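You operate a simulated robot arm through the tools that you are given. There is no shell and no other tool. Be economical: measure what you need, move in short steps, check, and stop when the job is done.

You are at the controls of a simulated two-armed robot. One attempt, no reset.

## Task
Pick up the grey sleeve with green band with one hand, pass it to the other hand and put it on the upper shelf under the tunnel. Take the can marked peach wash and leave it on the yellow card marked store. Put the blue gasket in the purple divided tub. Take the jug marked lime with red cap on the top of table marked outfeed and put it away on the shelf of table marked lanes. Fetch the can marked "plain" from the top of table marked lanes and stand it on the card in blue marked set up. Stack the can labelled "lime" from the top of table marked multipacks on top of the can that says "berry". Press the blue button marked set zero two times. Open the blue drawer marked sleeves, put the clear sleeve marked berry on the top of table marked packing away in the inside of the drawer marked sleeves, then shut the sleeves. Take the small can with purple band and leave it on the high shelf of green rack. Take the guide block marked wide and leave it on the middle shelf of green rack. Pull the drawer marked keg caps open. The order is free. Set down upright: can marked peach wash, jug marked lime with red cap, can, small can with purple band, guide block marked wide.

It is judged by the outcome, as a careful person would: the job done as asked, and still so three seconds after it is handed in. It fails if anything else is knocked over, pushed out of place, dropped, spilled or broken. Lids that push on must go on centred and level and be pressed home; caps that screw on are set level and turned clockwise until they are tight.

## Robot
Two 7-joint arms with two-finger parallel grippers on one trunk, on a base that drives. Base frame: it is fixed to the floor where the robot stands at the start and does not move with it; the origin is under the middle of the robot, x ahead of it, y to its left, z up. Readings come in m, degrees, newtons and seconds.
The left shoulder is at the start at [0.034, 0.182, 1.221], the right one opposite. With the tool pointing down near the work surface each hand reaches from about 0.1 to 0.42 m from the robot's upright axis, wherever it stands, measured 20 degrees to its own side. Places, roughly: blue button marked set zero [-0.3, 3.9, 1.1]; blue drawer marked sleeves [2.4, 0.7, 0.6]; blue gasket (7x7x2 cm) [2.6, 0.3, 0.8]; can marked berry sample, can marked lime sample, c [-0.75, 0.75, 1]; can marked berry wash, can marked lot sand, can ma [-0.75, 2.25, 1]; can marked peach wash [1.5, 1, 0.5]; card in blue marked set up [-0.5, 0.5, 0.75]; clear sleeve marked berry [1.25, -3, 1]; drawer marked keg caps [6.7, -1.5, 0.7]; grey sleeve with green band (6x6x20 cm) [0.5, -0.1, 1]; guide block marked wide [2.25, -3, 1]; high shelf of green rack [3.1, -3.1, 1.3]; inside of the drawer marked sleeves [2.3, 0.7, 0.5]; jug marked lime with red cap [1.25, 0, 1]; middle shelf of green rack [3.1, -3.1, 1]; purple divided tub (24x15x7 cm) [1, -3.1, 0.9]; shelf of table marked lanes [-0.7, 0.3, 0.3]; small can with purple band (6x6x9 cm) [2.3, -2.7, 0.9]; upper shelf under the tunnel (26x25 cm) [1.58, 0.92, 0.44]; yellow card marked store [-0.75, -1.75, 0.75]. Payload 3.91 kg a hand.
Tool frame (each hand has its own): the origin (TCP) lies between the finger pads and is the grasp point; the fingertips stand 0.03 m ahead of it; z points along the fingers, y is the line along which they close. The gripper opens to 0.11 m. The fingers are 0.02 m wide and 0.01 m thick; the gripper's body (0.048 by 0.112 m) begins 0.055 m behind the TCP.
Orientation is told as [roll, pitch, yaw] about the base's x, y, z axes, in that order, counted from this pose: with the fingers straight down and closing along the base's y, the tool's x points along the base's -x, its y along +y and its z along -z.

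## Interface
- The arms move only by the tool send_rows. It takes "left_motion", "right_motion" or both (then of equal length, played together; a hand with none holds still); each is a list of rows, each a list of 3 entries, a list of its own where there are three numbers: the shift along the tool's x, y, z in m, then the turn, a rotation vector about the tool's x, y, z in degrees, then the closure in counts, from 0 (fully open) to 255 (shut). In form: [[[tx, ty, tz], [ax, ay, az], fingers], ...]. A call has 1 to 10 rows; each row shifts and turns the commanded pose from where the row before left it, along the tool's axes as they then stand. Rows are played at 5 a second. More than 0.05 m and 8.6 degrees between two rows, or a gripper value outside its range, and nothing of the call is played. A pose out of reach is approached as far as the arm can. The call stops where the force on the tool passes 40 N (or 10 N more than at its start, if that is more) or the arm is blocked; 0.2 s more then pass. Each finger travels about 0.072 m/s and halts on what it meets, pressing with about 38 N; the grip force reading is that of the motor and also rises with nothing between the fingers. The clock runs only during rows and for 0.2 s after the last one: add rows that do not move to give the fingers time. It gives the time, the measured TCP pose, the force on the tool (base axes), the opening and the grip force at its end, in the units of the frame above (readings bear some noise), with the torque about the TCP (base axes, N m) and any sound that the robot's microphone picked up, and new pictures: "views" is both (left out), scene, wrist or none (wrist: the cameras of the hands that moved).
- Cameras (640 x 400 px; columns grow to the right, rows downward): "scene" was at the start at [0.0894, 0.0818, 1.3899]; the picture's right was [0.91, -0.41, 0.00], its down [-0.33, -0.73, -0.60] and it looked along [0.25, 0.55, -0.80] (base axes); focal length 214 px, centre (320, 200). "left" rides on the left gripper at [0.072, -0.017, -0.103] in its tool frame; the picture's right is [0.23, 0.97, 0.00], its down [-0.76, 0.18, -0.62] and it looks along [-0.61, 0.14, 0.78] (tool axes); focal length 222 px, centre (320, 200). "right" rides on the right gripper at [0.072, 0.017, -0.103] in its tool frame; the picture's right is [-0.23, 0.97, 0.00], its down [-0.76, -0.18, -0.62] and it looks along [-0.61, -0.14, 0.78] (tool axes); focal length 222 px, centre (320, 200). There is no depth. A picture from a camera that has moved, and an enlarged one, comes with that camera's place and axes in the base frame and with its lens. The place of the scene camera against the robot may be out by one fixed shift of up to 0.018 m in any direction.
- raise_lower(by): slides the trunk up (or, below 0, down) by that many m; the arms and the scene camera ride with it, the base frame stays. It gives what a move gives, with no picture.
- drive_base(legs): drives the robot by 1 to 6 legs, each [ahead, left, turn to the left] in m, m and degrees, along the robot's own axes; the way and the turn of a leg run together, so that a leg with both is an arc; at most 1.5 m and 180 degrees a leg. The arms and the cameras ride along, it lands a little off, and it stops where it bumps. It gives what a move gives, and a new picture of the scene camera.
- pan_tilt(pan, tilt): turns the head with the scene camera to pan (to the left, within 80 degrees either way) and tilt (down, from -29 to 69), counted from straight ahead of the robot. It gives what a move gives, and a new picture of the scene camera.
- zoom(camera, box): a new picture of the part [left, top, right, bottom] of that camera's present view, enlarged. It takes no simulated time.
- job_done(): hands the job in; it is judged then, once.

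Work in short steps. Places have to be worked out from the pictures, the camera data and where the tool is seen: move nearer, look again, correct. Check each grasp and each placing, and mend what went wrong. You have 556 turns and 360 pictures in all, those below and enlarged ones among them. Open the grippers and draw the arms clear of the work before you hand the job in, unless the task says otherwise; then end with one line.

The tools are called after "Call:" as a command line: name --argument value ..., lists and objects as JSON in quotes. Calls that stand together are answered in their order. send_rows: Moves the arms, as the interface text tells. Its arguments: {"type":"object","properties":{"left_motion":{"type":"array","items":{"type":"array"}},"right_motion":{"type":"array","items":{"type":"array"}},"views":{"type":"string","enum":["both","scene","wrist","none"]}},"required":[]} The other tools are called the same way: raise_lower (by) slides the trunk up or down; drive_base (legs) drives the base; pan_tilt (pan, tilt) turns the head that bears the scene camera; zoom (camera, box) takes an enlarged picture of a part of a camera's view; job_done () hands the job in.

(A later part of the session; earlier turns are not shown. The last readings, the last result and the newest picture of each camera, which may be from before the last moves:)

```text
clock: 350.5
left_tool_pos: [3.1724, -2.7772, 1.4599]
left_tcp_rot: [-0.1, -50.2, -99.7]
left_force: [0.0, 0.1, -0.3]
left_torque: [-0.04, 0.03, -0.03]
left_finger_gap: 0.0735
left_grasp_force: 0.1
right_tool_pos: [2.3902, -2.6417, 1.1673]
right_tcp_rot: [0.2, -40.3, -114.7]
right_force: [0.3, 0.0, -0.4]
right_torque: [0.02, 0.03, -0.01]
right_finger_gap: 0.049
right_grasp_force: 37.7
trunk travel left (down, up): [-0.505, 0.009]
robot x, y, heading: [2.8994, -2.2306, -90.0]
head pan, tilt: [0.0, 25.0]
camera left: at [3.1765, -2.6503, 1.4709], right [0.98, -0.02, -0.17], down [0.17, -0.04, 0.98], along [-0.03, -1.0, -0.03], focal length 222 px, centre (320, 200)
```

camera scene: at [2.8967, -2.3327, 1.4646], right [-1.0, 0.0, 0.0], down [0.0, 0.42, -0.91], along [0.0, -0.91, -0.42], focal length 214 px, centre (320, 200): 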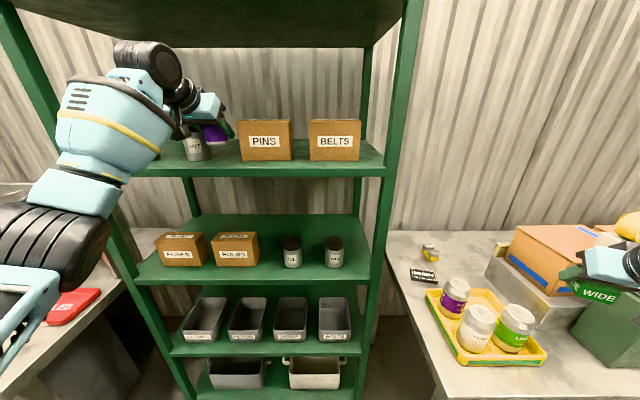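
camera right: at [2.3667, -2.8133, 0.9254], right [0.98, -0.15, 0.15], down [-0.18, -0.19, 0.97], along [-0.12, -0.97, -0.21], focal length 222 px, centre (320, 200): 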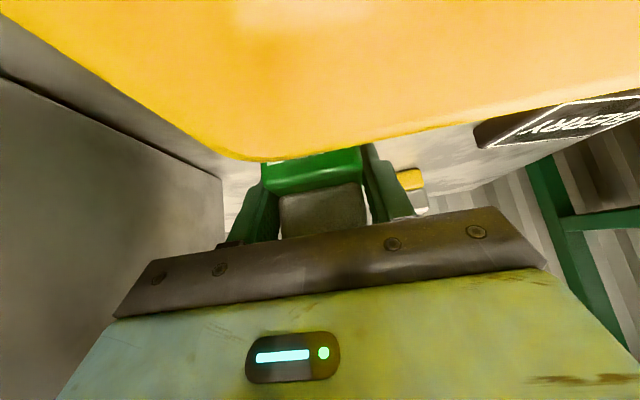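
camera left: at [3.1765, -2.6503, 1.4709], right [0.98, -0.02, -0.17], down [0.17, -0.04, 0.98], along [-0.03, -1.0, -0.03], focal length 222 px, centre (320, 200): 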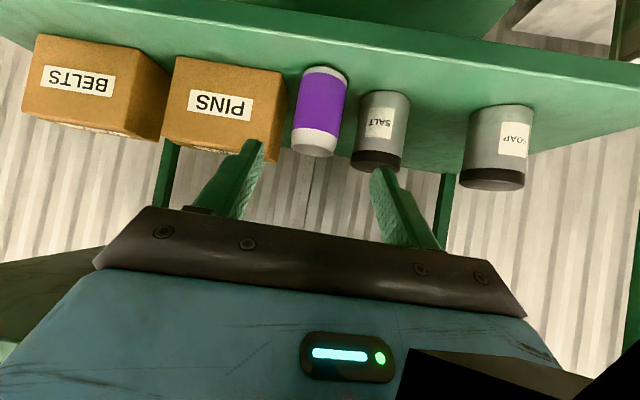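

Small can placed. Now the block: I retract the left hand, yaw the right hand straight and bring it inward.

Call:
send_rows --right_motion '[[[0, 0, 0], [-5.36, 0, -6.4], 255], [[0, 0, 0], [-5.36, 0, -6.4], 255], [[0, 0, 0], [-5.36, 0, -6.4], 255], [[0, 0.046, 0], [0, 0, 0], 255], [[0, 0.046, 0], [0, 0, 0], 255], [[0, 0.046, 0], [0, 0, 0], 255], [[0, 0.046, 0], [0, 0, 0], 255], [[0, 0.046, 0], [0, 0, 0], 255]]' --left_motion '[[[0.01, 0, -0.04], [0, 0, 0], 0], [[0.02, 0, -0.04], [0, 0, 0], 0], [[0.02, 0, -0.04], [0, 0, 0], 0], [[0.02, 0, -0.03], [0, 0, 0], 0], [[0, 0, 0], [0, 0, 0], 0], [[0, 0, 0], [0, 0, 0], 0], [[0, 0, 0], [0, 0, 0], 0], [[0, 0, 0], [0, 0, 0], 0]]' --views "none"

Call:
drive_base --legs '[[0, 0.45, 0]]'

Call:
zoom --camera "right" --box '[0, 0, 640, 400]'

```text
clock: 352.3
left_tool_pos: [3.2018, -2.6223, 1.5008]
left_tcp_rot: [-0.2, -50.1, -99.5]
left_force: [-0.2, 0.2, -0.1]
left_torque: [0.02, 0.04, -0.04]
left_finger_gap: 0.1101
left_grasp_force: 0.0
right_tool_pos: [2.6216, -2.6439, 1.1663]
right_tcp_rot: [0.0, -40.0, -89.5]
right_force: [1.6, -0.1, -0.5]
right_torque: [-0.02, 0.02, -0.02]
right_finger_gap: 0.049
right_grasp_force: 37.7
trunk travel left (down, up): [-0.505, 0.009]
robot x, y, heading: [2.8949, -2.2305, -90.0]
head pan, tilt: [0.0, 25.0]
```

```text
clock: 356.7
left_tool_pos: [3.6491, -2.6218, 1.5017]
left_tcp_rot: [-0.1, -50.2, -99.6]
left_force: [0.0, 0.3, -0.2]
left_torque: [-0.01, 0.0, 0.01]
left_finger_gap: 0.11
left_grasp_force: 0.0
right_tool_pos: [3.0687, -2.6417, 1.1666]
right_tcp_rot: [0.2, -40.1, -89.6]
right_force: [-0.4, -0.4, 0.0]
right_torque: [0.0, 0.01, -0.01]
right_finger_gap: 0.0494
right_grasp_force: 38.0
trunk travel left (down, up): [-0.505, 0.009]
robot x, y, heading: [3.3513, -2.2316, -90.4]
head pan, tilt: [0.0, 25.0]
camera scene: at [3.3466, -2.3323, 1.4647], right [-1.0, 0.0, 0.0], down [0.0, 0.42, -0.91], along [0.0, -0.91, -0.42], focal length 214 px, centre (320, 200)
```

scene: 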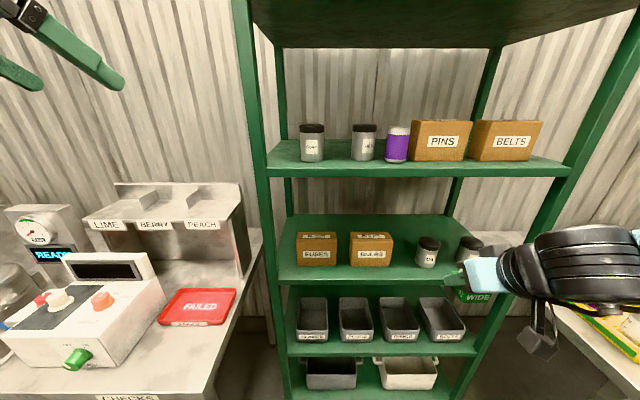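

```text
1.00 times, centred on (320, 200) of right (not enlarged: the box is as wide or as high as the picture)
camera zoom: at [3.0846, -2.5214, 1.1995], right [0.97, -0.17, 0.15], down [-0.18, -0.18, 0.97], along [-0.13, -0.97, -0.21], focal length 222 px, centre (320, 200)
```

zoom: 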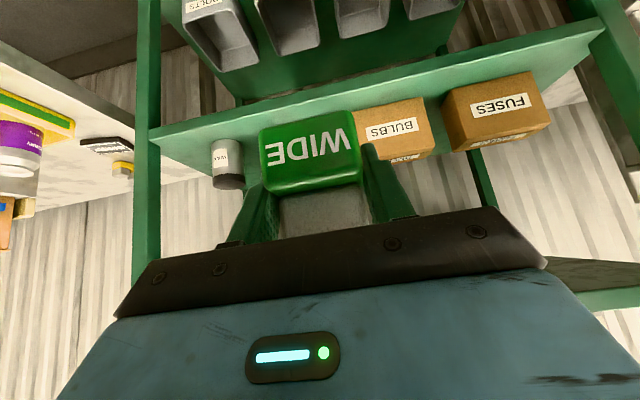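

I reposition: base 0.15 m right (to avoid the CHECKS table), hand inward and lower.

Call:
drive_base --legs '[[0, -0.14, 0]]'

Call:
send_rows --right_motion '[[[0, 0.047, 0], [0, 0, 0], 255], [[0, 0.047, 0], [0, 0, 0], 255], [[0, 0.046, 0], [0, 0, 0], 255], [[0.0257, 0, 0.0306], [0, 0, 0], 255], [[0.0257, 0, 0.0306], [0, 0, 0], 255], [[0.0257, 0, 0.0306], [0, 0, 0], 255], [[0.0225, 0, 0.0268], [0, 0, 0], 255]]' --views "none"

```text
clock: 358.6
left_tool_pos: [3.5092, -2.6209, 1.5017]
left_tcp_rot: [0.0, -50.2, -99.5]
left_force: [0.7, -0.5, -1.5]
left_torque: [0.01, -0.05, -0.02]
left_finger_gap: 0.1099
left_grasp_force: 0.1
right_tool_pos: [2.9281, -2.6433, 1.1661]
right_tcp_rot: [0.1, -40.2, -89.6]
right_force: [-0.1, 0.1, 0.5]
right_torque: [0.03, -0.04, 0.0]
right_finger_gap: 0.0492
right_grasp_force: 38.3
trunk travel left (down, up): [-0.505, 0.009]
robot x, y, heading: [3.2095, -2.2298, -90.0]
head pan, tilt: [0.0, 25.0]
camera scene: at [3.2071, -2.3322, 1.4647], right [-1.0, 0.0, 0.0], down [0.0, 0.42, -0.91], along [0.0, -0.91, -0.42], focal length 214 px, centre (320, 200)
```

scene: 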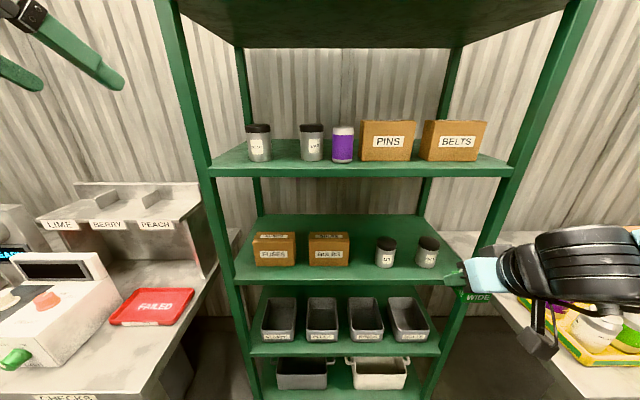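

```text
clock: 360.2
left_tool_pos: [3.5097, -2.6221, 1.501]
left_tcp_rot: [-0.1, -50.1, -99.5]
left_force: [-0.2, 0.1, 0.0]
left_torque: [-0.01, -0.01, 0.02]
left_finger_gap: 0.1101
left_grasp_force: 0.1
right_tool_pos: [3.0668, -2.6425, 1.0133]
right_tcp_rot: [0.2, -40.2, -89.7]
right_force: [0.1, -1.2, -0.6]
right_torque: [0.0, 0.0, -0.01]
right_finger_gap: 0.0492
right_grasp_force: 38.3
trunk travel left (down, up): [-0.505, 0.009]
robot x, y, heading: [3.2085, -2.2322, -90.1]
head pan, tilt: [0.0, 25.0]
```

I drive ahead 0.15 and view.

Call:
drive_base --legs '[[0.15, 0, 0]]'

Call:
zoom --camera "right" --box '[0, 0, 640, 400]'

```text
clock: 361.6
left_tool_pos: [3.5092, -2.7678, 1.5021]
left_tcp_rot: [0.0, -50.2, -99.5]
left_force: [0.4, 0.5, -0.3]
left_torque: [0.01, 0.02, 0.02]
left_finger_gap: 0.1103
left_grasp_force: 0.1
right_tool_pos: [3.0668, -2.7888, 1.0143]
right_tcp_rot: [0.3, -40.2, -89.5]
right_force: [0.7, -0.1, -1.6]
right_torque: [0.03, 0.02, 0.02]
right_finger_gap: 0.0492
right_grasp_force: 38.0
trunk travel left (down, up): [-0.505, 0.009]
robot x, y, heading: [3.2062, -2.381, -90.2]
head pan, tilt: [0.0, 25.0]
camera scene: at [3.2068, -2.4792, 1.4649], right [-1.0, 0.0, 0.0], down [0.0, 0.42, -0.91], along [0.0, -0.91, -0.42], focal length 214 px, centre (320, 200)
```

scene: 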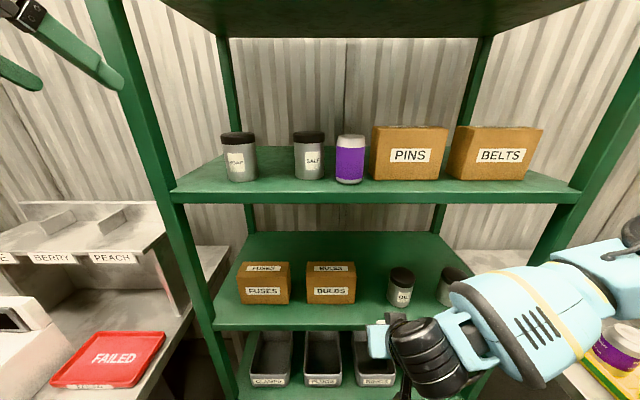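

```text
1.00 times, centred on (320, 200) of right (not enlarged: the box is as wide or as high as the picture)
camera zoom: at [3.0829, -2.6682, 1.0472], right [0.98, -0.16, 0.15], down [-0.18, -0.18, 0.97], along [-0.13, -0.97, -0.21], focal length 222 px, centre (320, 200)
```

zoom: 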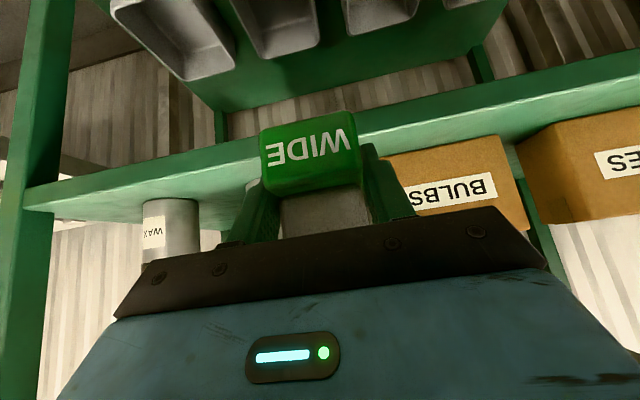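

I shift toward x≈3.04 and bring the block over the front of the middle shelf.

Call:
send_rows --right_motion '[[[-0.018, -0.009, 0.028], [0, 0, 0], 255], [[-0.018, -0.009, 0.028], [0, 0, 0], 255], [[-0.018, -0.009, 0.028], [0, 0, 0], 255], [[0, 0, 0], [0, 0, 0], 255]]'

```text
clock: 362.6
left_tool_pos: [3.5101, -2.7663, 1.5031]
left_tcp_rot: [0.0, -50.4, -99.4]
left_force: [-0.5, -0.1, 0.4]
left_torque: [0.0, 0.02, 0.02]
left_finger_gap: 0.11
left_grasp_force: 0.0
right_tool_pos: [3.0393, -2.8862, 0.9921]
right_tcp_rot: [0.4, -40.5, -89.5]
right_force: [2.2, 2.5, 21.3]
right_torque: [0.58, 0.21, -0.04]
right_finger_gap: 0.0492
right_grasp_force: 38.1
right hand out of reach, approached as far as the arm can: row 3
trunk travel left (down, up): [-0.505, 0.009]
robot x, y, heading: [3.2082, -2.3766, -89.9]
head pan, tilt: [0.0, 25.0]
camera scene: at [3.2078, -2.4779, 1.4652], right [-1.0, 0.0, 0.0], down [0.0, 0.42, -0.91], along [0.0, -0.91, -0.42], focal length 214 px, centre (320, 200)
camera right: at [3.0541, -2.7637, 1.024], right [0.98, -0.16, 0.15], down [-0.18, -0.18, 0.97], along [-0.13, -0.97, -0.2], focal length 222 px, centre (320, 200)
```

scene: 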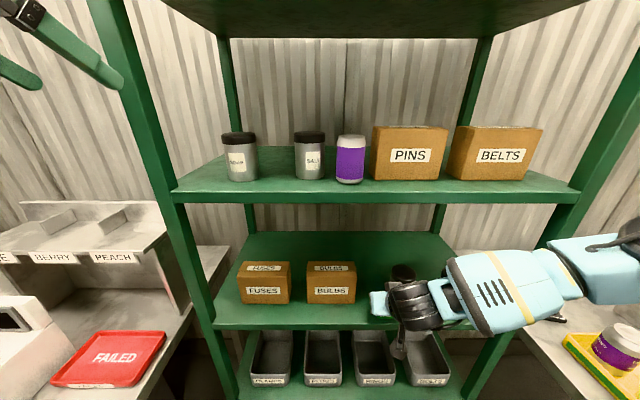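
right: 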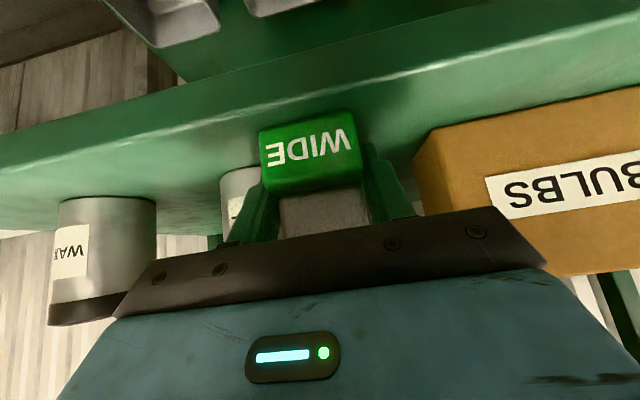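

Already in contact (21 N); the block's base is ~4 cm inside the edge, clear of neighbours. I release and withdraw.

Call:
send_rows --right_motion '[[[-0.002, 0, -0.002], [0, 0, 0], 120], [[0, 0, 0], [0, 0, 0], 85], [[0, 0, 0], [0, 0, 0], 85], [[0, 0, -0.03], [0, 0, 0], 85], [[0, 0, -0.045], [0, 0, 0], 85], [[0.02, 0, -0.04], [0, 0, 0], 85]]' --views "wrist"

```text
clock: 364.0
left_tool_pos: [3.5075, -2.7686, 1.5015]
left_tcp_rot: [0.0, -50.2, -99.5]
left_force: [0.5, 1.4, 0.1]
left_torque: [0.0, 0.03, 0.03]
left_finger_gap: 0.11
left_grasp_force: 0.1
right_tool_pos: [3.0371, -2.7959, 1.0661]
right_tcp_rot: [0.2, -40.1, -89.5]
right_force: [-0.7, -0.6, 0.5]
right_torque: [0.03, 0.02, 0.0]
right_finger_gap: 0.0733
right_grasp_force: 0.2
trunk travel left (down, up): [-0.505, 0.009]
robot x, y, heading: [3.2099, -2.3821, -90.0]
head pan, tilt: [0.0, 25.0]
camera right: at [3.0515, -2.6736, 1.0992], right [0.98, -0.16, 0.15], down [-0.18, -0.18, 0.97], along [-0.13, -0.97, -0.21], focal length 222 px, centre (320, 200)
```

right: 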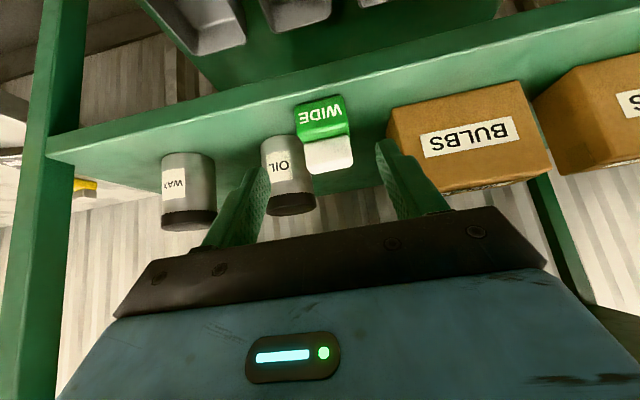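

Block placed. Next the "keg caps" drawer to the east (6.7,-1.5). I back off, fold the hands and turn toward +x.

Call:
send_rows --right_motion '[[[0, 0, -0.045], [0, 0, 0], 0], [[0, 0, -0.045], [0, 0, 0], 0], [[0, 0, 0], [0, 0, 0], 0]]' --left_motion '[[[0.02, 0, -0.04], [0, 0, 0], 0], [[0.03, 0, -0.03], [0, 0, 0], 0], [[0.03, 0, 0], [0, 0, 0], 0]]' --views "none"

Call:
drive_base --legs '[[-0.6, 0, 0], [0, 0, 90]]'

Call:
pan_tilt --pan 0 --tilt 18

```text
clock: 364.8
left_tool_pos: [3.5256, -2.6661, 1.4838]
left_tcp_rot: [-0.1, -50.0, -99.4]
left_force: [0.4, 0.0, -0.4]
left_torque: [0.0, 0.02, -0.02]
left_finger_gap: 0.11
left_grasp_force: 0.1
right_tool_pos: [3.042, -2.7548, 1.1363]
right_tcp_rot: [0.2, -39.9, -89.5]
right_force: [-0.1, -0.7, 0.4]
right_torque: [-0.01, 0.0, 0.01]
right_finger_gap: 0.11
right_grasp_force: 0.1
right hand out of reach, approached as far as the arm can: row 2
trunk travel left (down, up): [-0.505, 0.009]
robot x, y, heading: [3.207, -2.378, -90.0]
head pan, tilt: [0.0, 25.0]
```

```text
clock: 372.0
left_tool_pos: [3.4916, -1.4631, 1.4846]
left_tcp_rot: [-0.1, -50.2, -8.6]
left_force: [-0.1, 0.0, 0.2]
left_torque: [0.01, 0.0, -0.03]
left_finger_gap: 0.1101
left_grasp_force: 0.1
right_tool_pos: [3.5872, -1.9466, 1.1357]
right_tcp_rot: [0.2, -40.0, 1.4]
right_force: [-0.7, -0.1, 0.1]
right_torque: [0.07, -0.02, 0.01]
right_finger_gap: 0.1097
right_grasp_force: 0.1
trunk travel left (down, up): [-0.505, 0.009]
robot x, y, heading: [3.2129, -1.78, 0.8]
head pan, tilt: [0.0, 25.0]
camera scene: at [3.3229, -1.7679, 1.4647], right [0.02, -1.0, 0.0], down [-0.42, -0.01, -0.91], along [0.91, 0.01, -0.42], focal length 214 px, centre (320, 200)
```

scene: 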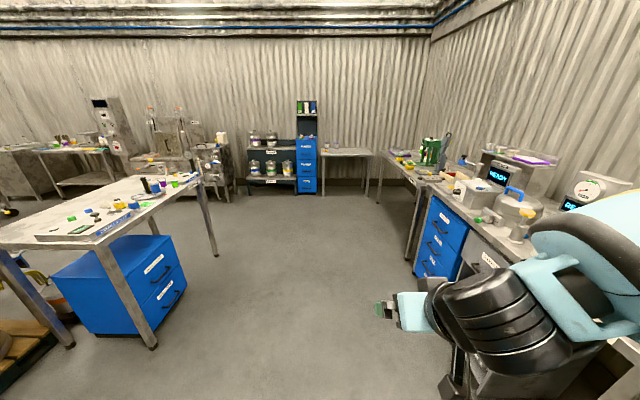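

```text
clock: 372.7
left_tool_pos: [3.4901, -1.4617, 1.4845]
left_tcp_rot: [0.0, -50.2, -8.6]
left_force: [-0.2, 0.6, 0.0]
left_torque: [0.01, -0.04, -0.02]
left_finger_gap: 0.11
left_grasp_force: 0.0
right_tool_pos: [3.5883, -1.9458, 1.1366]
right_tcp_rot: [0.2, -40.2, 1.4]
right_force: [1.1, 0.2, 0.8]
right_torque: [-0.04, -0.05, 0.0]
right_finger_gap: 0.1101
right_grasp_force: 0.1
trunk travel left (down, up): [-0.505, 0.009]
robot x, y, heading: [3.2081, -1.7832, 1.0]
head pan, tilt: [0.0, 18.0]
camera scene: at [3.324, -1.7679, 1.476], right [0.02, -1.0, 0.0], down [-0.31, 0.0, -0.95], along [0.95, 0.01, -0.31], focal length 214 px, centre (320, 200)
```

scene: 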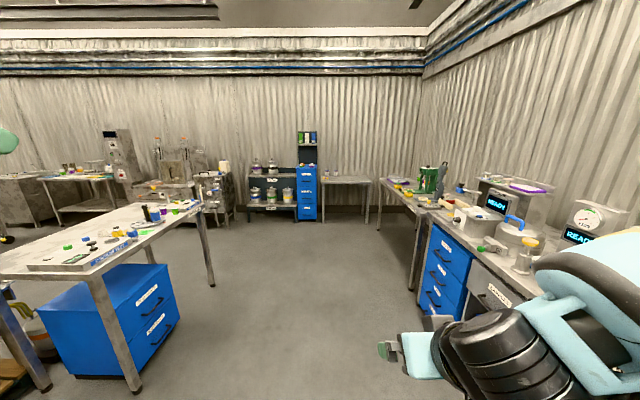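

The tall blue cabinet far ahead holds the drawer. I drive ahead 2.4 m.

Call:
drive_base --legs '[[1.4, 0, -1], [1.0, 0, 0]]'

Call:
zoom --camera "scene" --box '[200, 140, 400, 300]'

```text
clock: 384.5
left_tool_pos: [5.9033, -1.4311, 1.4849]
left_tcp_rot: [-0.1, -50.2, -8.8]
left_force: [0.9, -1.3, -0.6]
left_torque: [-0.01, 0.0, 0.0]
left_finger_gap: 0.1102
left_grasp_force: 0.1
right_tool_pos: [5.9978, -1.9141, 1.1368]
right_tcp_rot: [0.2, -40.1, 1.1]
right_force: [-0.6, -0.3, -0.4]
right_torque: [0.02, 0.02, 0.0]
right_finger_gap: 0.1099
right_grasp_force: 0.1
trunk travel left (down, up): [-0.505, 0.009]
robot x, y, heading: [5.6178, -1.752, 0.3]
head pan, tilt: [0.0, 18.0]
camera scene: at [5.7359, -1.7362, 1.4761], right [0.01, -1.0, 0.0], down [-0.31, 0.0, -0.95], along [0.95, 0.01, -0.31], focal length 214 px, centre (320, 200)
```

scene: 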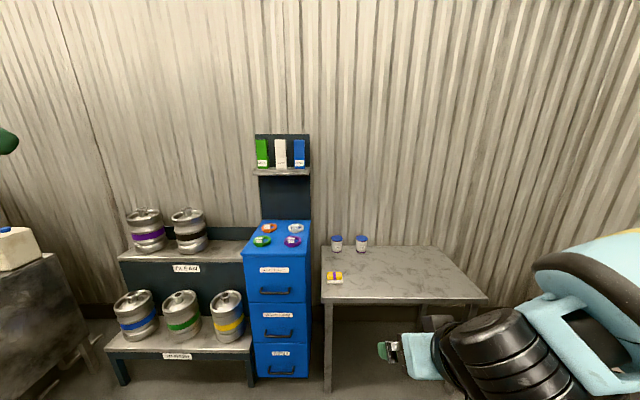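

```text
2.50 times, centred on (300, 220) of scene
camera zoom: at [5.7359, -1.7362, 1.4761], right [0.01, -1.0, 0.0], down [-0.31, 0.0, -0.95], along [0.95, 0.01, -0.31], focal length 536 px, centre (370, 150)
```

zoom: 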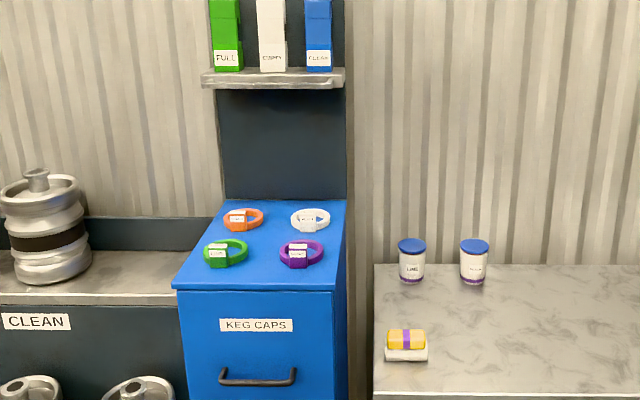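

Top drawer is KEG CAPS; its bar handle ≈(6.62,-1.50,0.70). I lower the trunk and turn the left hand horizontal with the fingers closing vertically.

Call:
raise_lower --by -0.35

Call:
send_rows --left_motion '[[[0.045, 0, 0.02], [0, -8, 0], 0], [[0.045, 0, 0.015], [0, -8, 0], 0], [[0.045, 0, 0.01], [0, -8, 0], 0], [[0.045, 0, 0.01], [0, -8, 0], 0], [[0.045, 0, 0], [0, -8, 0], 0]]' --views "none"

```text
clock: 387.9
left_tool_pos: [5.9916, -1.4305, 1.0885]
left_tcp_rot: [-2.6, -38.9, -7.3]
left_force: [-0.2, 0.2, -0.6]
left_torque: [0.02, 0.01, 0.01]
left_finger_gap: 0.11
left_grasp_force: 0.0
right_tool_pos: [5.9854, -1.9149, 0.6033]
right_tcp_rot: [0.4, -8.2, 1.1]
right_force: [-0.1, -0.5, 0.5]
right_torque: [-0.02, -0.02, -0.01]
right_finger_gap: 0.1099
right_grasp_force: 0.1
trunk travel left (down, up): [-0.155, 0.359]
robot x, y, heading: [5.6192, -1.7529, 0.4]
head pan, tilt: [0.0, 18.0]
```

```text
clock: 389.1
left_tool_pos: [5.929, -1.3111, 0.9942]
left_tcp_rot: [-9.9, -78.8, 1.0]
left_force: [0.9, -0.7, -0.7]
left_torque: [0.01, 0.01, -0.01]
left_finger_gap: 0.1102
left_grasp_force: 0.1
left hand out of reach, approached as far as the arm can: row 2, 3, 4, 5
right_tool_pos: [5.9866, -1.9141, 0.6023]
right_tcp_rot: [0.5, -8.1, 1.0]
right_force: [0.6, -0.1, -0.1]
right_torque: [0.01, -0.01, 0.03]
right_finger_gap: 0.1101
right_grasp_force: 0.1
trunk travel left (down, up): [-0.155, 0.359]
robot x, y, heading: [5.6218, -1.7512, 0.6]
head pan, tilt: [0.0, 18.0]
```

Call:
send_rows --left_motion '[[[0.03, 0, 0.035], [0, 0, 0], 0], [[0.03, 0, 0.035], [0, 0, 0], 0], [[0.035, 0, 0.03], [0, 0, 0], 0], [[0.035, 0, 0.03], [0, 0, 0], 0], [[0.035, 0, 0.02], [0, 0, 0], 0], [[0.04, 0, 0], [0, 0, 0], 0]]' --views "none"

Call:
send_rows --left_motion '[[[0, 0, 0], [0, 0, 8.5], 0], [[0, 0, 0], [0, 0, 8.5], 0], [[0, 0, 0], [0, 0, 8.5], 0], [[0, 0, 0], [0, 0, 8.5], 0], [[0, 0, 0], [0, 0, 8.5], 0], [[0, 0, 0], [0, 0, 8.5], 0], [[0, 0, 0], [0, 0, 8.5], 0], [[0, 0, 0], [0, 0, 8.5], 0], [[0, 0, 0], [0, 0, 8.5], 0], [[0, 0, 0], [0, 0, 8.5], 0]]' --views "wrist"

```text
clock: 390.6
left_tool_pos: [6.0412, -1.3035, 0.7772]
left_tcp_rot: [-10.3, -78.8, 1.4]
left_force: [-0.6, 0.4, 0.2]
left_torque: [-0.02, 0.02, 0.03]
left_finger_gap: 0.1102
left_grasp_force: 0.0
left hand out of reach, approached as far as the arm can: row 1, 2, 3
right_tool_pos: [5.9856, -1.9141, 0.602]
right_tcp_rot: [0.5, -8.3, 0.9]
right_force: [0.1, -0.2, -0.4]
right_torque: [-0.02, -0.04, -0.04]
right_finger_gap: 0.1101
right_grasp_force: 0.1
trunk travel left (down, up): [-0.155, 0.359]
robot x, y, heading: [5.6211, -1.7509, 0.5]
head pan, tilt: [0.0, 18.0]
```

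```text
clock: 392.8
left_tool_pos: [6.0423, -1.304, 0.7775]
left_tcp_rot: [78.9, -6.6, -97.8]
left_force: [0.4, 0.0, 0.3]
left_torque: [-0.01, -0.01, 0.01]
left_finger_gap: 0.11
left_grasp_force: 0.1
right_tool_pos: [5.9876, -1.9141, 0.6013]
right_tcp_rot: [0.5, -8.3, 1.0]
right_force: [0.0, 0.1, -0.4]
right_torque: [-0.05, 0.0, -0.02]
right_finger_gap: 0.1099
right_grasp_force: 0.0
trunk travel left (down, up): [-0.155, 0.359]
robot x, y, heading: [5.6193, -1.7509, 0.6]
head pan, tilt: [0.0, 18.0]
camera left: at [5.9483, -1.2158, 0.7729], right [0.23, 0.31, 0.92], down [-0.67, -0.64, 0.38], along [0.71, -0.71, 0.06], focal length 222 px, centre (320, 200)
```

left: 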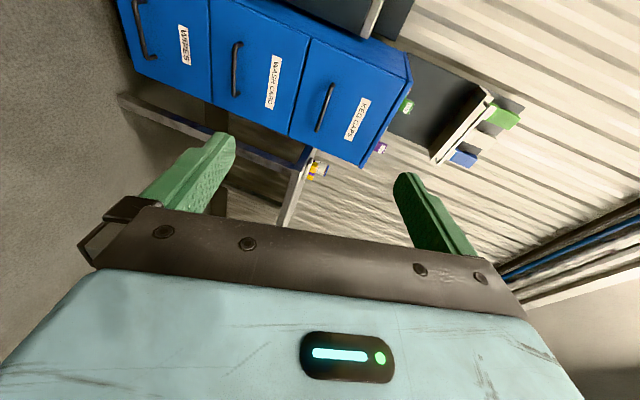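

Handle triangulated at (6.605,-1.503,0.718). I level the hand and move toward that line.

Call:
send_rows --left_motion '[[[0, 0, 0], [-5.5, 4.5, 0], 0], [[0, 0, 0], [-5.5, 4.5, 0], 0], [[-0.033, -0.01, 0.034], [0, 0, 0], 0], [[-0.033, -0.01, 0.034], [0, 0, 0], 0], [[-0.033, -0.01, 0.034], [0, 0, 0], 0], [[-0.033, -0.01, 0.034], [0, 0, 0], 0], [[-0.033, -0.01, 0.034], [0, 0, 0], 0], [[-0.033, -0.01, 0.034], [0, 0, 0], 0]]' --views "none"

Call:
drive_base --legs '[[0.2, 0, 0]]'

Call:
zoom --camera "left" --box '[0, 0, 640, 400]'

```text
clock: 394.6
left_tool_pos: [6.2538, -1.4966, 0.7321]
left_tcp_rot: [89.0, -5.9, -88.7]
left_force: [0.6, -0.6, 0.5]
left_torque: [0.03, -0.04, -0.01]
left_finger_gap: 0.1102
left_grasp_force: 0.1
left hand out of reach, approached as far as the arm can: row 2
right_tool_pos: [5.9872, -1.9154, 0.602]
right_tcp_rot: [0.4, -8.1, 1.0]
right_force: [0.3, 0.3, -0.1]
right_torque: [0.0, 0.02, 0.0]
right_finger_gap: 0.1098
right_grasp_force: 0.1
trunk travel left (down, up): [-0.155, 0.359]
robot x, y, heading: [5.6243, -1.7491, 0.7]
head pan, tilt: [0.0, 18.0]
```

```text
clock: 396.1
left_tool_pos: [6.4521, -1.496, 0.732]
left_tcp_rot: [88.8, -5.9, -88.8]
left_force: [0.6, 0.0, -0.8]
left_torque: [0.04, 0.0, 0.01]
left_finger_gap: 0.1098
left_grasp_force: 0.1
right_tool_pos: [6.1859, -1.9133, 0.6008]
right_tcp_rot: [0.4, -8.2, 0.9]
right_force: [-0.5, -0.1, 0.0]
right_torque: [-0.01, 0.02, -0.02]
right_finger_gap: 0.11
right_grasp_force: 0.0
trunk travel left (down, up): [-0.155, 0.359]
robot x, y, heading: [5.8188, -1.7496, 0.7]
head pan, tilt: [0.0, 18.0]
camera scene: at [6.1067, -1.7326, 1.0888], right [0.01, -1.0, 0.0], down [-0.31, 0.0, -0.95], along [0.95, 0.01, -0.31], focal length 214 px, centre (320, 200)
```

scene: 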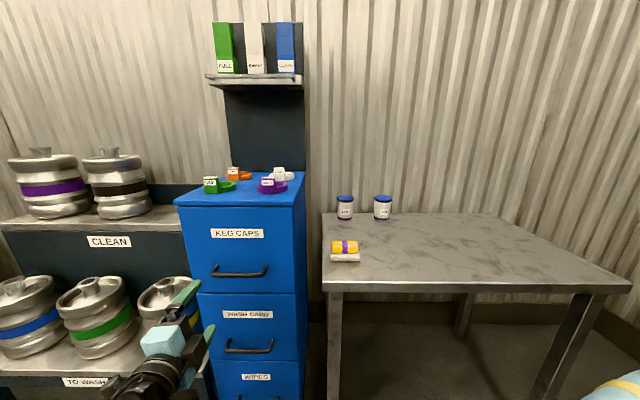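

```text
1.00 times, centred on (320, 200) of left (not enlarged: the box is as wide or as high as the picture)
camera zoom: at [6.3457, -1.4265, 0.7094], right [0.01, 0.33, 0.95], down [-0.6, -0.75, 0.27], along [0.8, -0.57, 0.19], focal length 222 px, centre (320, 200)
```

zoom: 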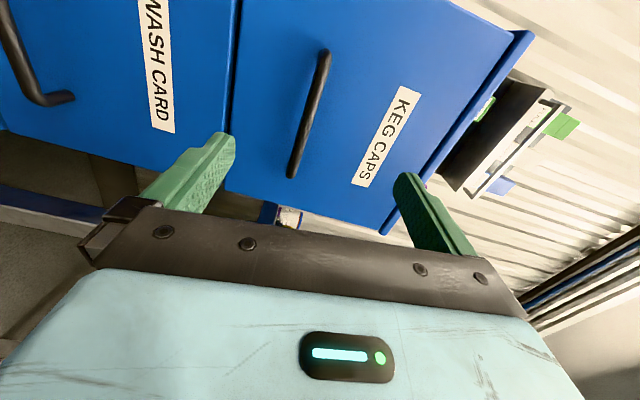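

Handle at (6.615,-1.501,0.718) lies between the finger lines. I drive 0.13 ahead, then check.

Call:
drive_base --legs '[[0.125, 0, 0]]'

Call:
send_rows --left_motion '[[[-0.003, -0.013, 0.008], [0, 0, 0], 0], [[0, 0, 0.008], [0, 0, 0], 0]]' --views "wrist"

```text
clock: 397.4
left_tool_pos: [6.5774, -1.4958, 0.7314]
left_tcp_rot: [88.9, -5.7, -89.0]
left_force: [0.1, 0.9, -0.7]
left_torque: [0.02, -0.02, 0.02]
left_finger_gap: 0.11
left_grasp_force: 0.0
right_tool_pos: [6.3083, -1.9118, 0.602]
right_tcp_rot: [0.4, -8.2, 1.0]
right_force: [-0.2, 0.5, -0.9]
right_torque: [0.01, 0.01, 0.0]
right_finger_gap: 0.1098
right_grasp_force: 0.0
trunk travel left (down, up): [-0.155, 0.359]
robot x, y, heading: [5.9453, -1.7494, 0.7]
head pan, tilt: [0.0, 18.0]
camera scene: at [6.2319, -1.7317, 1.0887], right [0.01, -1.0, 0.0], down [-0.31, 0.0, -0.95], along [0.95, 0.01, -0.31], focal length 214 px, centre (320, 200)
```

scene: 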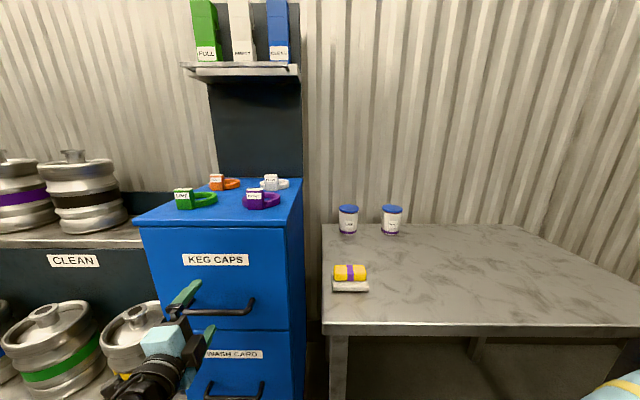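

```text
clock: 398.0
left_tool_pos: [6.5914, -1.4998, 0.7184]
left_tcp_rot: [89.0, -5.8, -88.8]
left_force: [0.5, 0.3, 0.1]
left_torque: [0.02, 0.03, 0.03]
left_finger_gap: 0.1099
left_grasp_force: 0.1
right_tool_pos: [6.3098, -1.9125, 0.6027]
right_tcp_rot: [0.4, -8.1, 0.9]
right_force: [0.1, 0.0, 0.4]
right_torque: [-0.01, -0.01, 0.03]
right_finger_gap: 0.1097
right_grasp_force: 0.0
trunk travel left (down, up): [-0.155, 0.359]
robot x, y, heading: [5.9469, -1.7509, 0.5]
head pan, tilt: [0.0, 18.0]
camera left: at [6.4872, -1.4303, 0.6967], right [0.01, 0.32, 0.95], down [-0.6, -0.75, 0.27], along [0.8, -0.57, 0.19], focal length 222 px, centre (320, 200)
```

left: 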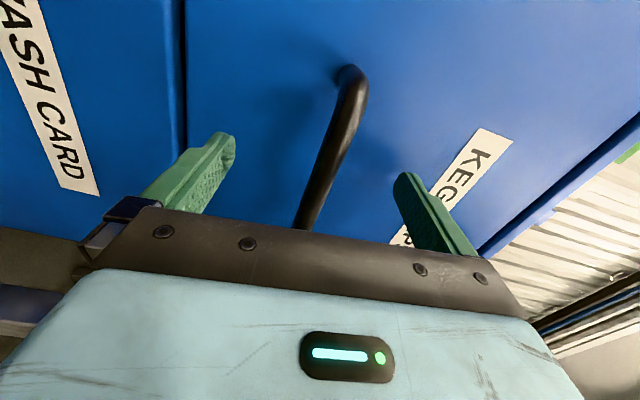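

The bar runs between the fingers. I advance 1 cm and close.

Call:
send_rows --left_motion '[[[0, 0, 0.01], [0, 0, 0], 0], [[0, 0, 0], [0, 0, 255], 255]]' --views "none"

```text
refused: row 2 steps farther than a row can; nothing moved
```

Call:
send_rows --left_motion '[[[0, 0, 0.01], [0, 0, 0], 0], [[0, 0, 0], [0, 0, 0], 255], [[0, 0, 0], [0, 0, 0], 255], [[0, 0, 0], [0, 0, 0], 255], [[0, 0, 0], [0, 0, 0], 255]]' --views "wrist"

```text
clock: 399.2
left_tool_pos: [6.6025, -1.4999, 0.7172]
left_tcp_rot: [88.9, -5.7, -88.9]
left_force: [-0.3, -0.2, -0.5]
left_torque: [0.71, -0.01, -0.08]
left_finger_gap: 0.0152
left_grasp_force: 44.2
right_tool_pos: [6.3098, -1.9116, 0.6022]
right_tcp_rot: [0.4, -8.2, 0.9]
right_force: [-0.4, -0.2, -0.9]
right_torque: [0.02, 0.01, -0.01]
right_finger_gap: 0.11
right_grasp_force: 0.1
trunk travel left (down, up): [-0.155, 0.359]
robot x, y, heading: [5.9434, -1.7497, 0.4]
head pan, tilt: [0.0, 18.0]
camera left: at [6.4971, -1.4303, 0.6962], right [0.01, 0.32, 0.95], down [-0.6, -0.75, 0.26], along [0.8, -0.58, 0.19], focal length 222 px, centre (320, 200)
```

left: 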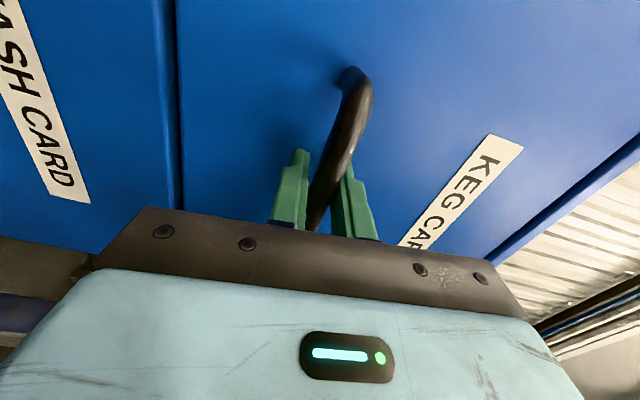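

Bar gripped (1.5 cm). I pull by backing the base 0.22 m.

Call:
drive_base --legs '[[-0.22, 0, 0]]'

```text
clock: 400.9
left_tool_pos: [6.383, -1.4993, 0.7181]
left_tcp_rot: [88.9, -5.9, -88.6]
left_force: [0.3, 7.2, -0.9]
left_torque: [0.97, 0.01, -0.13]
left_finger_gap: 0.0155
left_grasp_force: 45.2
right_tool_pos: [6.0911, -1.9127, 0.6031]
right_tcp_rot: [0.3, -8.2, 1.0]
right_force: [-1.1, -0.3, -0.9]
right_torque: [-0.03, 0.03, -0.03]
right_finger_gap: 0.1098
right_grasp_force: 0.1
trunk travel left (down, up): [-0.155, 0.359]
robot x, y, heading: [5.7261, -1.7509, 0.5]
head pan, tilt: [0.0, 18.0]
camera scene: at [6.0115, -1.7328, 1.0889], right [0.01, -1.0, 0.0], down [-0.31, 0.0, -0.95], along [0.95, 0.01, -0.31], focal length 214 px, centre (320, 200)
```

scene: 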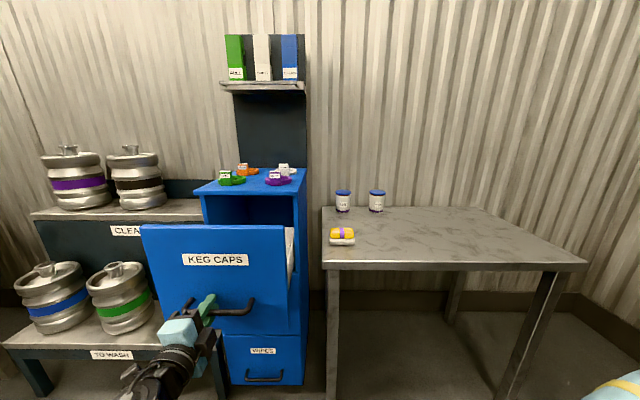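

Drawer is open ~0.22 m; I pull a little further to be sure.

Call:
drive_base --legs '[[-0.08, 0, 0]]'

```text
clock: 402.0
left_tool_pos: [6.309, -1.4992, 0.7178]
left_tcp_rot: [88.9, -5.4, -88.4]
left_force: [-1.0, 0.2, 0.0]
left_torque: [1.03, -0.01, 0.01]
left_finger_gap: 0.0152
left_grasp_force: 45.1
right_tool_pos: [6.0148, -1.9153, 0.6029]
right_tcp_rot: [0.4, -8.2, 0.9]
right_force: [0.3, -0.6, 0.4]
right_torque: [-0.04, -0.02, 0.01]
right_finger_gap: 0.1102
right_grasp_force: 0.1
trunk travel left (down, up): [-0.155, 0.359]
robot x, y, heading: [5.6485, -1.7539, 0.6]
head pan, tilt: [0.0, 18.0]
stopped in leg 1: the force on the tool passed its limit at 84 N (the readings are from after the stop); the commanded pose is now the measured one
camera scene: at [5.9365, -1.7345, 1.089], right [0.01, -1.0, 0.0], down [-0.31, 0.0, -0.95], along [0.95, 0.01, -0.31], focal length 214 px, centre (320, 200)
```

scene: 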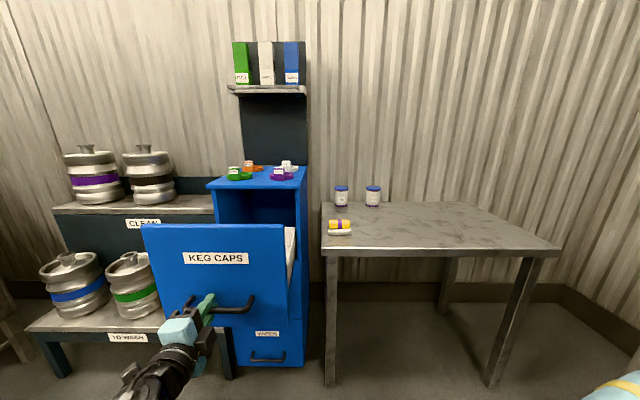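

Fully open. I release the handle and back away.

Call:
send_rows --left_motion '[[[0, 0, 0], [0, 0, 0], 120], [[0, 0, 0], [0, 0, 0], 120], [[0, 0, -0.03], [0, 0, 0], 120], [[0, 0, -0.04], [0, 0, 0], 120], [[0, 0, -0.04], [0, 0, 0], 120]]' --views "none"

Call:
drive_base --legs '[[-0.4, 0, 0]]'

```text
clock: 403.2
left_tool_pos: [6.1995, -1.5025, 0.7208]
left_tcp_rot: [89.0, -5.6, -88.4]
left_force: [0.0, -0.3, 0.1]
left_torque: [-0.02, 0.0, -0.03]
left_finger_gap: 0.0582
left_grasp_force: 0.0
right_tool_pos: [6.0145, -1.9144, 0.6021]
right_tcp_rot: [0.5, -8.3, 1.0]
right_force: [0.3, -0.2, 0.0]
right_torque: [0.0, 0.0, 0.0]
right_finger_gap: 0.1101
right_grasp_force: 0.1
trunk travel left (down, up): [-0.155, 0.359]
robot x, y, heading: [5.6493, -1.7514, 0.7]
head pan, tilt: [0.0, 18.0]
```

```text
clock: 405.7
left_tool_pos: [5.8019, -1.5052, 0.7209]
left_tcp_rot: [88.9, -5.6, -88.4]
left_force: [-0.2, 0.1, 0.0]
left_torque: [-0.03, 0.02, 0.01]
left_finger_gap: 0.058
left_grasp_force: 0.0
right_tool_pos: [5.6169, -1.9186, 0.6025]
right_tcp_rot: [0.4, -8.3, 0.8]
right_force: [-0.5, 0.8, 0.5]
right_torque: [0.01, 0.0, -0.01]
right_finger_gap: 0.11
right_grasp_force: 0.1
trunk travel left (down, up): [-0.155, 0.359]
robot x, y, heading: [5.2505, -1.7528, 0.6]
head pan, tilt: [0.0, 18.0]
camera scene: at [5.5383, -1.738, 1.089], right [0.01, -1.0, 0.0], down [-0.31, 0.0, -0.95], along [0.95, 0.01, -0.31], focal length 214 px, centre (320, 200)
```

scene: 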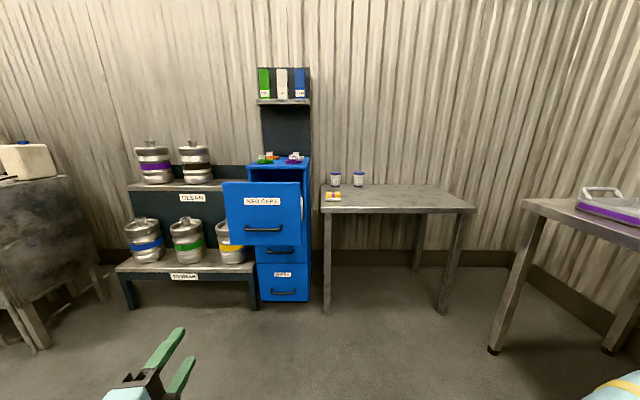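

Keg caps is open. Next, the sleeves drawer and gasket around (2.5,0.5). I raise the trunk and back along the aisle.

Call:
raise_lower --by 0.35

Call:
drive_base --legs '[[-1.5, 0, 0], [-0.55, 0, 0], [0, 0, 90]]'

Call:
pan_tilt --pan 10 --tilt 25

```text
clock: 409.1
left_tool_pos: [5.802, -1.5075, 1.0691]
left_tcp_rot: [88.9, -5.6, -88.3]
left_force: [0.4, 0.3, -0.2]
left_torque: [0.01, -0.03, 0.0]
left_finger_gap: 0.0581
left_grasp_force: 0.0
right_tool_pos: [5.6167, -1.9184, 0.9519]
right_tcp_rot: [0.5, -8.1, 0.9]
right_force: [-0.4, 0.1, 0.1]
right_torque: [0.04, 0.02, -0.02]
right_finger_gap: 0.1099
right_grasp_force: 0.0
trunk travel left (down, up): [-0.505, 0.009]
robot x, y, heading: [5.255, -1.7523, 0.3]
head pan, tilt: [0.0, 18.0]
```

```text
clock: 423.1
left_tool_pos: [2.9586, -1.2221, 1.0706]
left_tcp_rot: [89.0, -5.6, 1.0]
left_force: [0.0, -0.2, -0.5]
left_torque: [0.01, -0.02, 0.02]
left_finger_gap: 0.058
left_grasp_force: 0.0
right_tool_pos: [3.3697, -1.4112, 0.9529]
right_tcp_rot: [0.4, -8.2, 90.5]
right_force: [-0.3, 0.9, 0.1]
right_torque: [-0.02, -0.03, -0.04]
right_finger_gap: 0.1099
right_grasp_force: 0.0
trunk travel left (down, up): [-0.505, 0.009]
robot x, y, heading: [3.203, -1.7715, 90.0]
head pan, tilt: [0.0, 18.0]
camera scene: at [3.1996, -1.6421, 1.4761], right [1.0, 0.0, 0.0], down [0.0, -0.31, -0.95], along [0.0, 0.95, -0.31], focal length 214 px, centre (320, 200)
```

scene: 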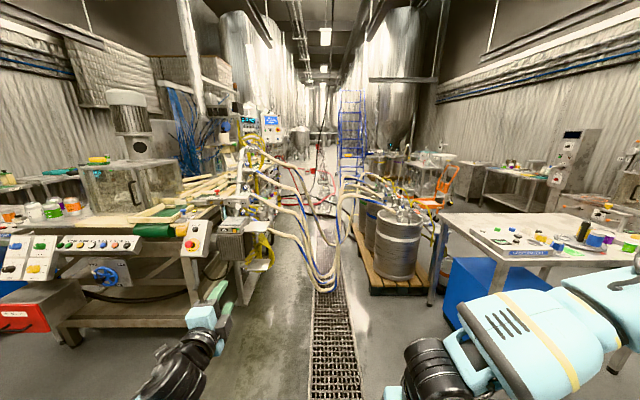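

```text
clock: 423.9
left_tool_pos: [2.9585, -1.2219, 1.0707]
left_tcp_rot: [88.9, -5.7, 1.0]
left_force: [-0.7, 0.0, 0.6]
left_torque: [-0.02, 0.02, -0.01]
left_finger_gap: 0.0578
left_grasp_force: 0.0
right_tool_pos: [3.369, -1.4095, 0.9529]
right_tcp_rot: [0.5, -8.2, 90.4]
right_force: [0.1, 0.1, -0.1]
right_torque: [0.01, -0.01, 0.02]
right_finger_gap: 0.1101
right_grasp_force: 0.0
trunk travel left (down, up): [-0.505, 0.009]
robot x, y, heading: [3.2035, -1.77, 89.8]
head pan, tilt: [10.0, 25.0]
camera scene: at [3.1837, -1.6447, 1.4647], right [0.98, 0.17, 0.0], down [0.07, -0.42, -0.91], along [-0.16, 0.89, -0.42], focal length 214 px, centre (320, 200)
```

scene: 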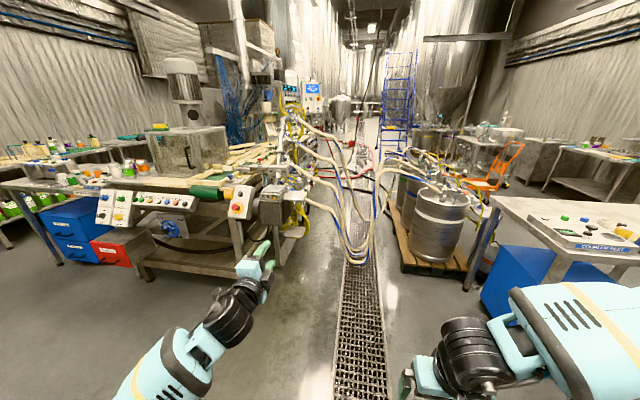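

Call:
zoom --camera "scene" --box '[200, 90, 380, 260]'

```text
2.35 times, centred on (290, 175) of scene
camera zoom: at [3.1837, -1.6447, 1.4647], right [0.98, 0.17, 0.0], down [0.07, -0.42, -0.91], along [-0.16, 0.89, -0.42], focal length 505 px, centre (391, 259)
```

zoom: 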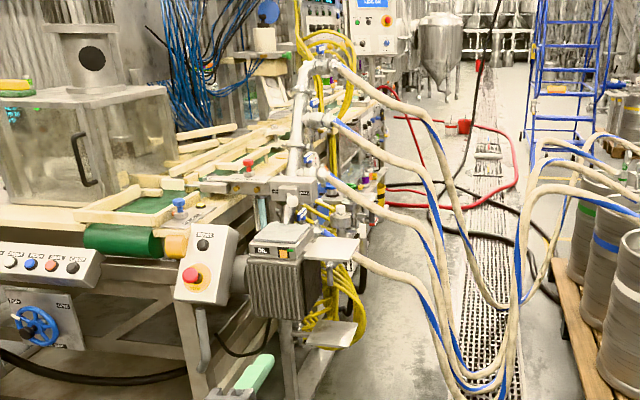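

Hoses cross the aisle ahead. I drive a bit nearer to inspect.

Call:
drive_base --legs '[[0.55, 0.0, 0]]'

Call:
pan_tilt --pan 15 --tilt 30

```text
clock: 427.0
left_tool_pos: [2.9613, -0.677, 1.0709]
left_tcp_rot: [88.9, -5.6, 0.9]
left_force: [0.2, -0.6, 1.0]
left_torque: [0.03, 0.03, 0.0]
left_finger_gap: 0.0583
left_grasp_force: 0.1
right_tool_pos: [3.371, -0.8672, 0.9527]
right_tcp_rot: [0.4, -8.2, 90.2]
right_force: [0.3, -0.4, 0.5]
right_torque: [0.01, -0.01, 0.01]
right_finger_gap: 0.1097
right_grasp_force: 0.0
trunk travel left (down, up): [-0.505, 0.009]
robot x, y, heading: [3.2039, -1.2308, 89.7]
head pan, tilt: [10.0, 25.0]
camera scene: at [3.1852, -1.1012, 1.4647], right [0.99, 0.17, 0.0], down [0.07, -0.42, -0.91], along [-0.15, 0.89, -0.42], focal length 214 px, centre (320, 200)
```

scene: 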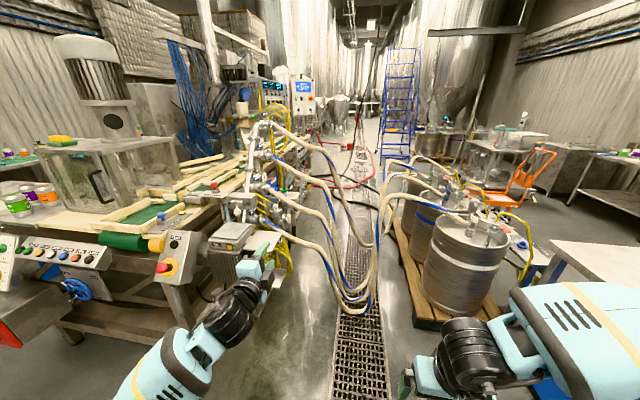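

```text
clock: 427.7
left_tool_pos: [2.9611, -0.678, 1.0705]
left_tcp_rot: [88.9, -5.6, 0.8]
left_force: [-0.6, 0.0, 0.0]
left_torque: [0.02, 0.02, 0.0]
left_finger_gap: 0.0581
left_grasp_force: 0.1
right_tool_pos: [3.3731, -0.8674, 0.953]
right_tcp_rot: [0.4, -8.3, 90.2]
right_force: [-1.1, 0.2, -0.6]
right_torque: [-0.01, 0.01, -0.02]
right_finger_gap: 0.1098
right_grasp_force: 0.0
trunk travel left (down, up): [-0.505, 0.009]
robot x, y, heading: [3.2031, -1.2266, 89.9]
head pan, tilt: [15.0, 30.0]
camera scene: at [3.1778, -1.1045, 1.4567], right [0.97, 0.25, 0.0], down [0.13, -0.48, -0.87], along [-0.22, 0.84, -0.5], focal length 214 px, centre (320, 200)
```

scene: 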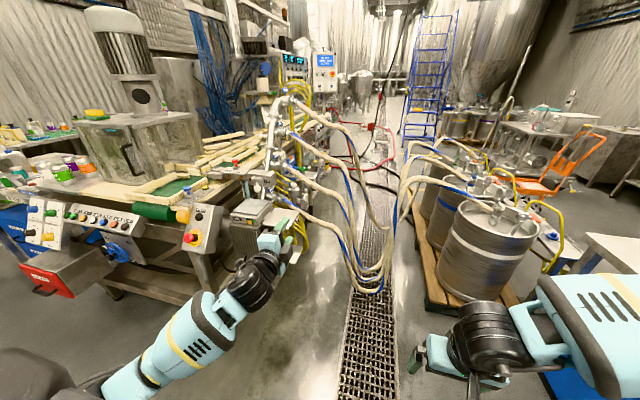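

Call:
zoom --camera "scene" --box '[200, 130, 340, 300]'

```text
2.35 times, centred on (270, 215) of scene
camera zoom: at [3.1778, -1.1045, 1.4567], right [0.97, 0.25, 0.0], down [0.13, -0.48, -0.87], along [-0.22, 0.84, -0.5], focal length 505 px, centre (438, 165)
```

zoom: 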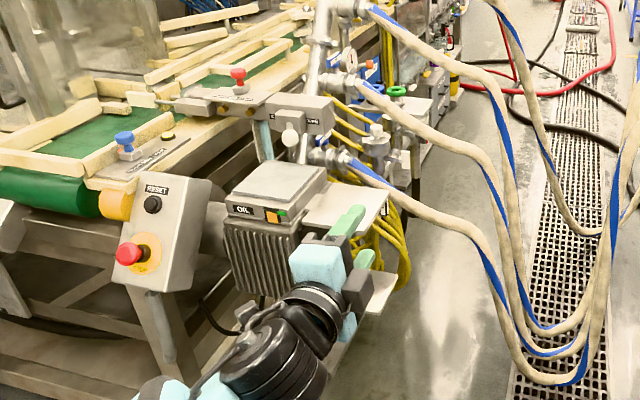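

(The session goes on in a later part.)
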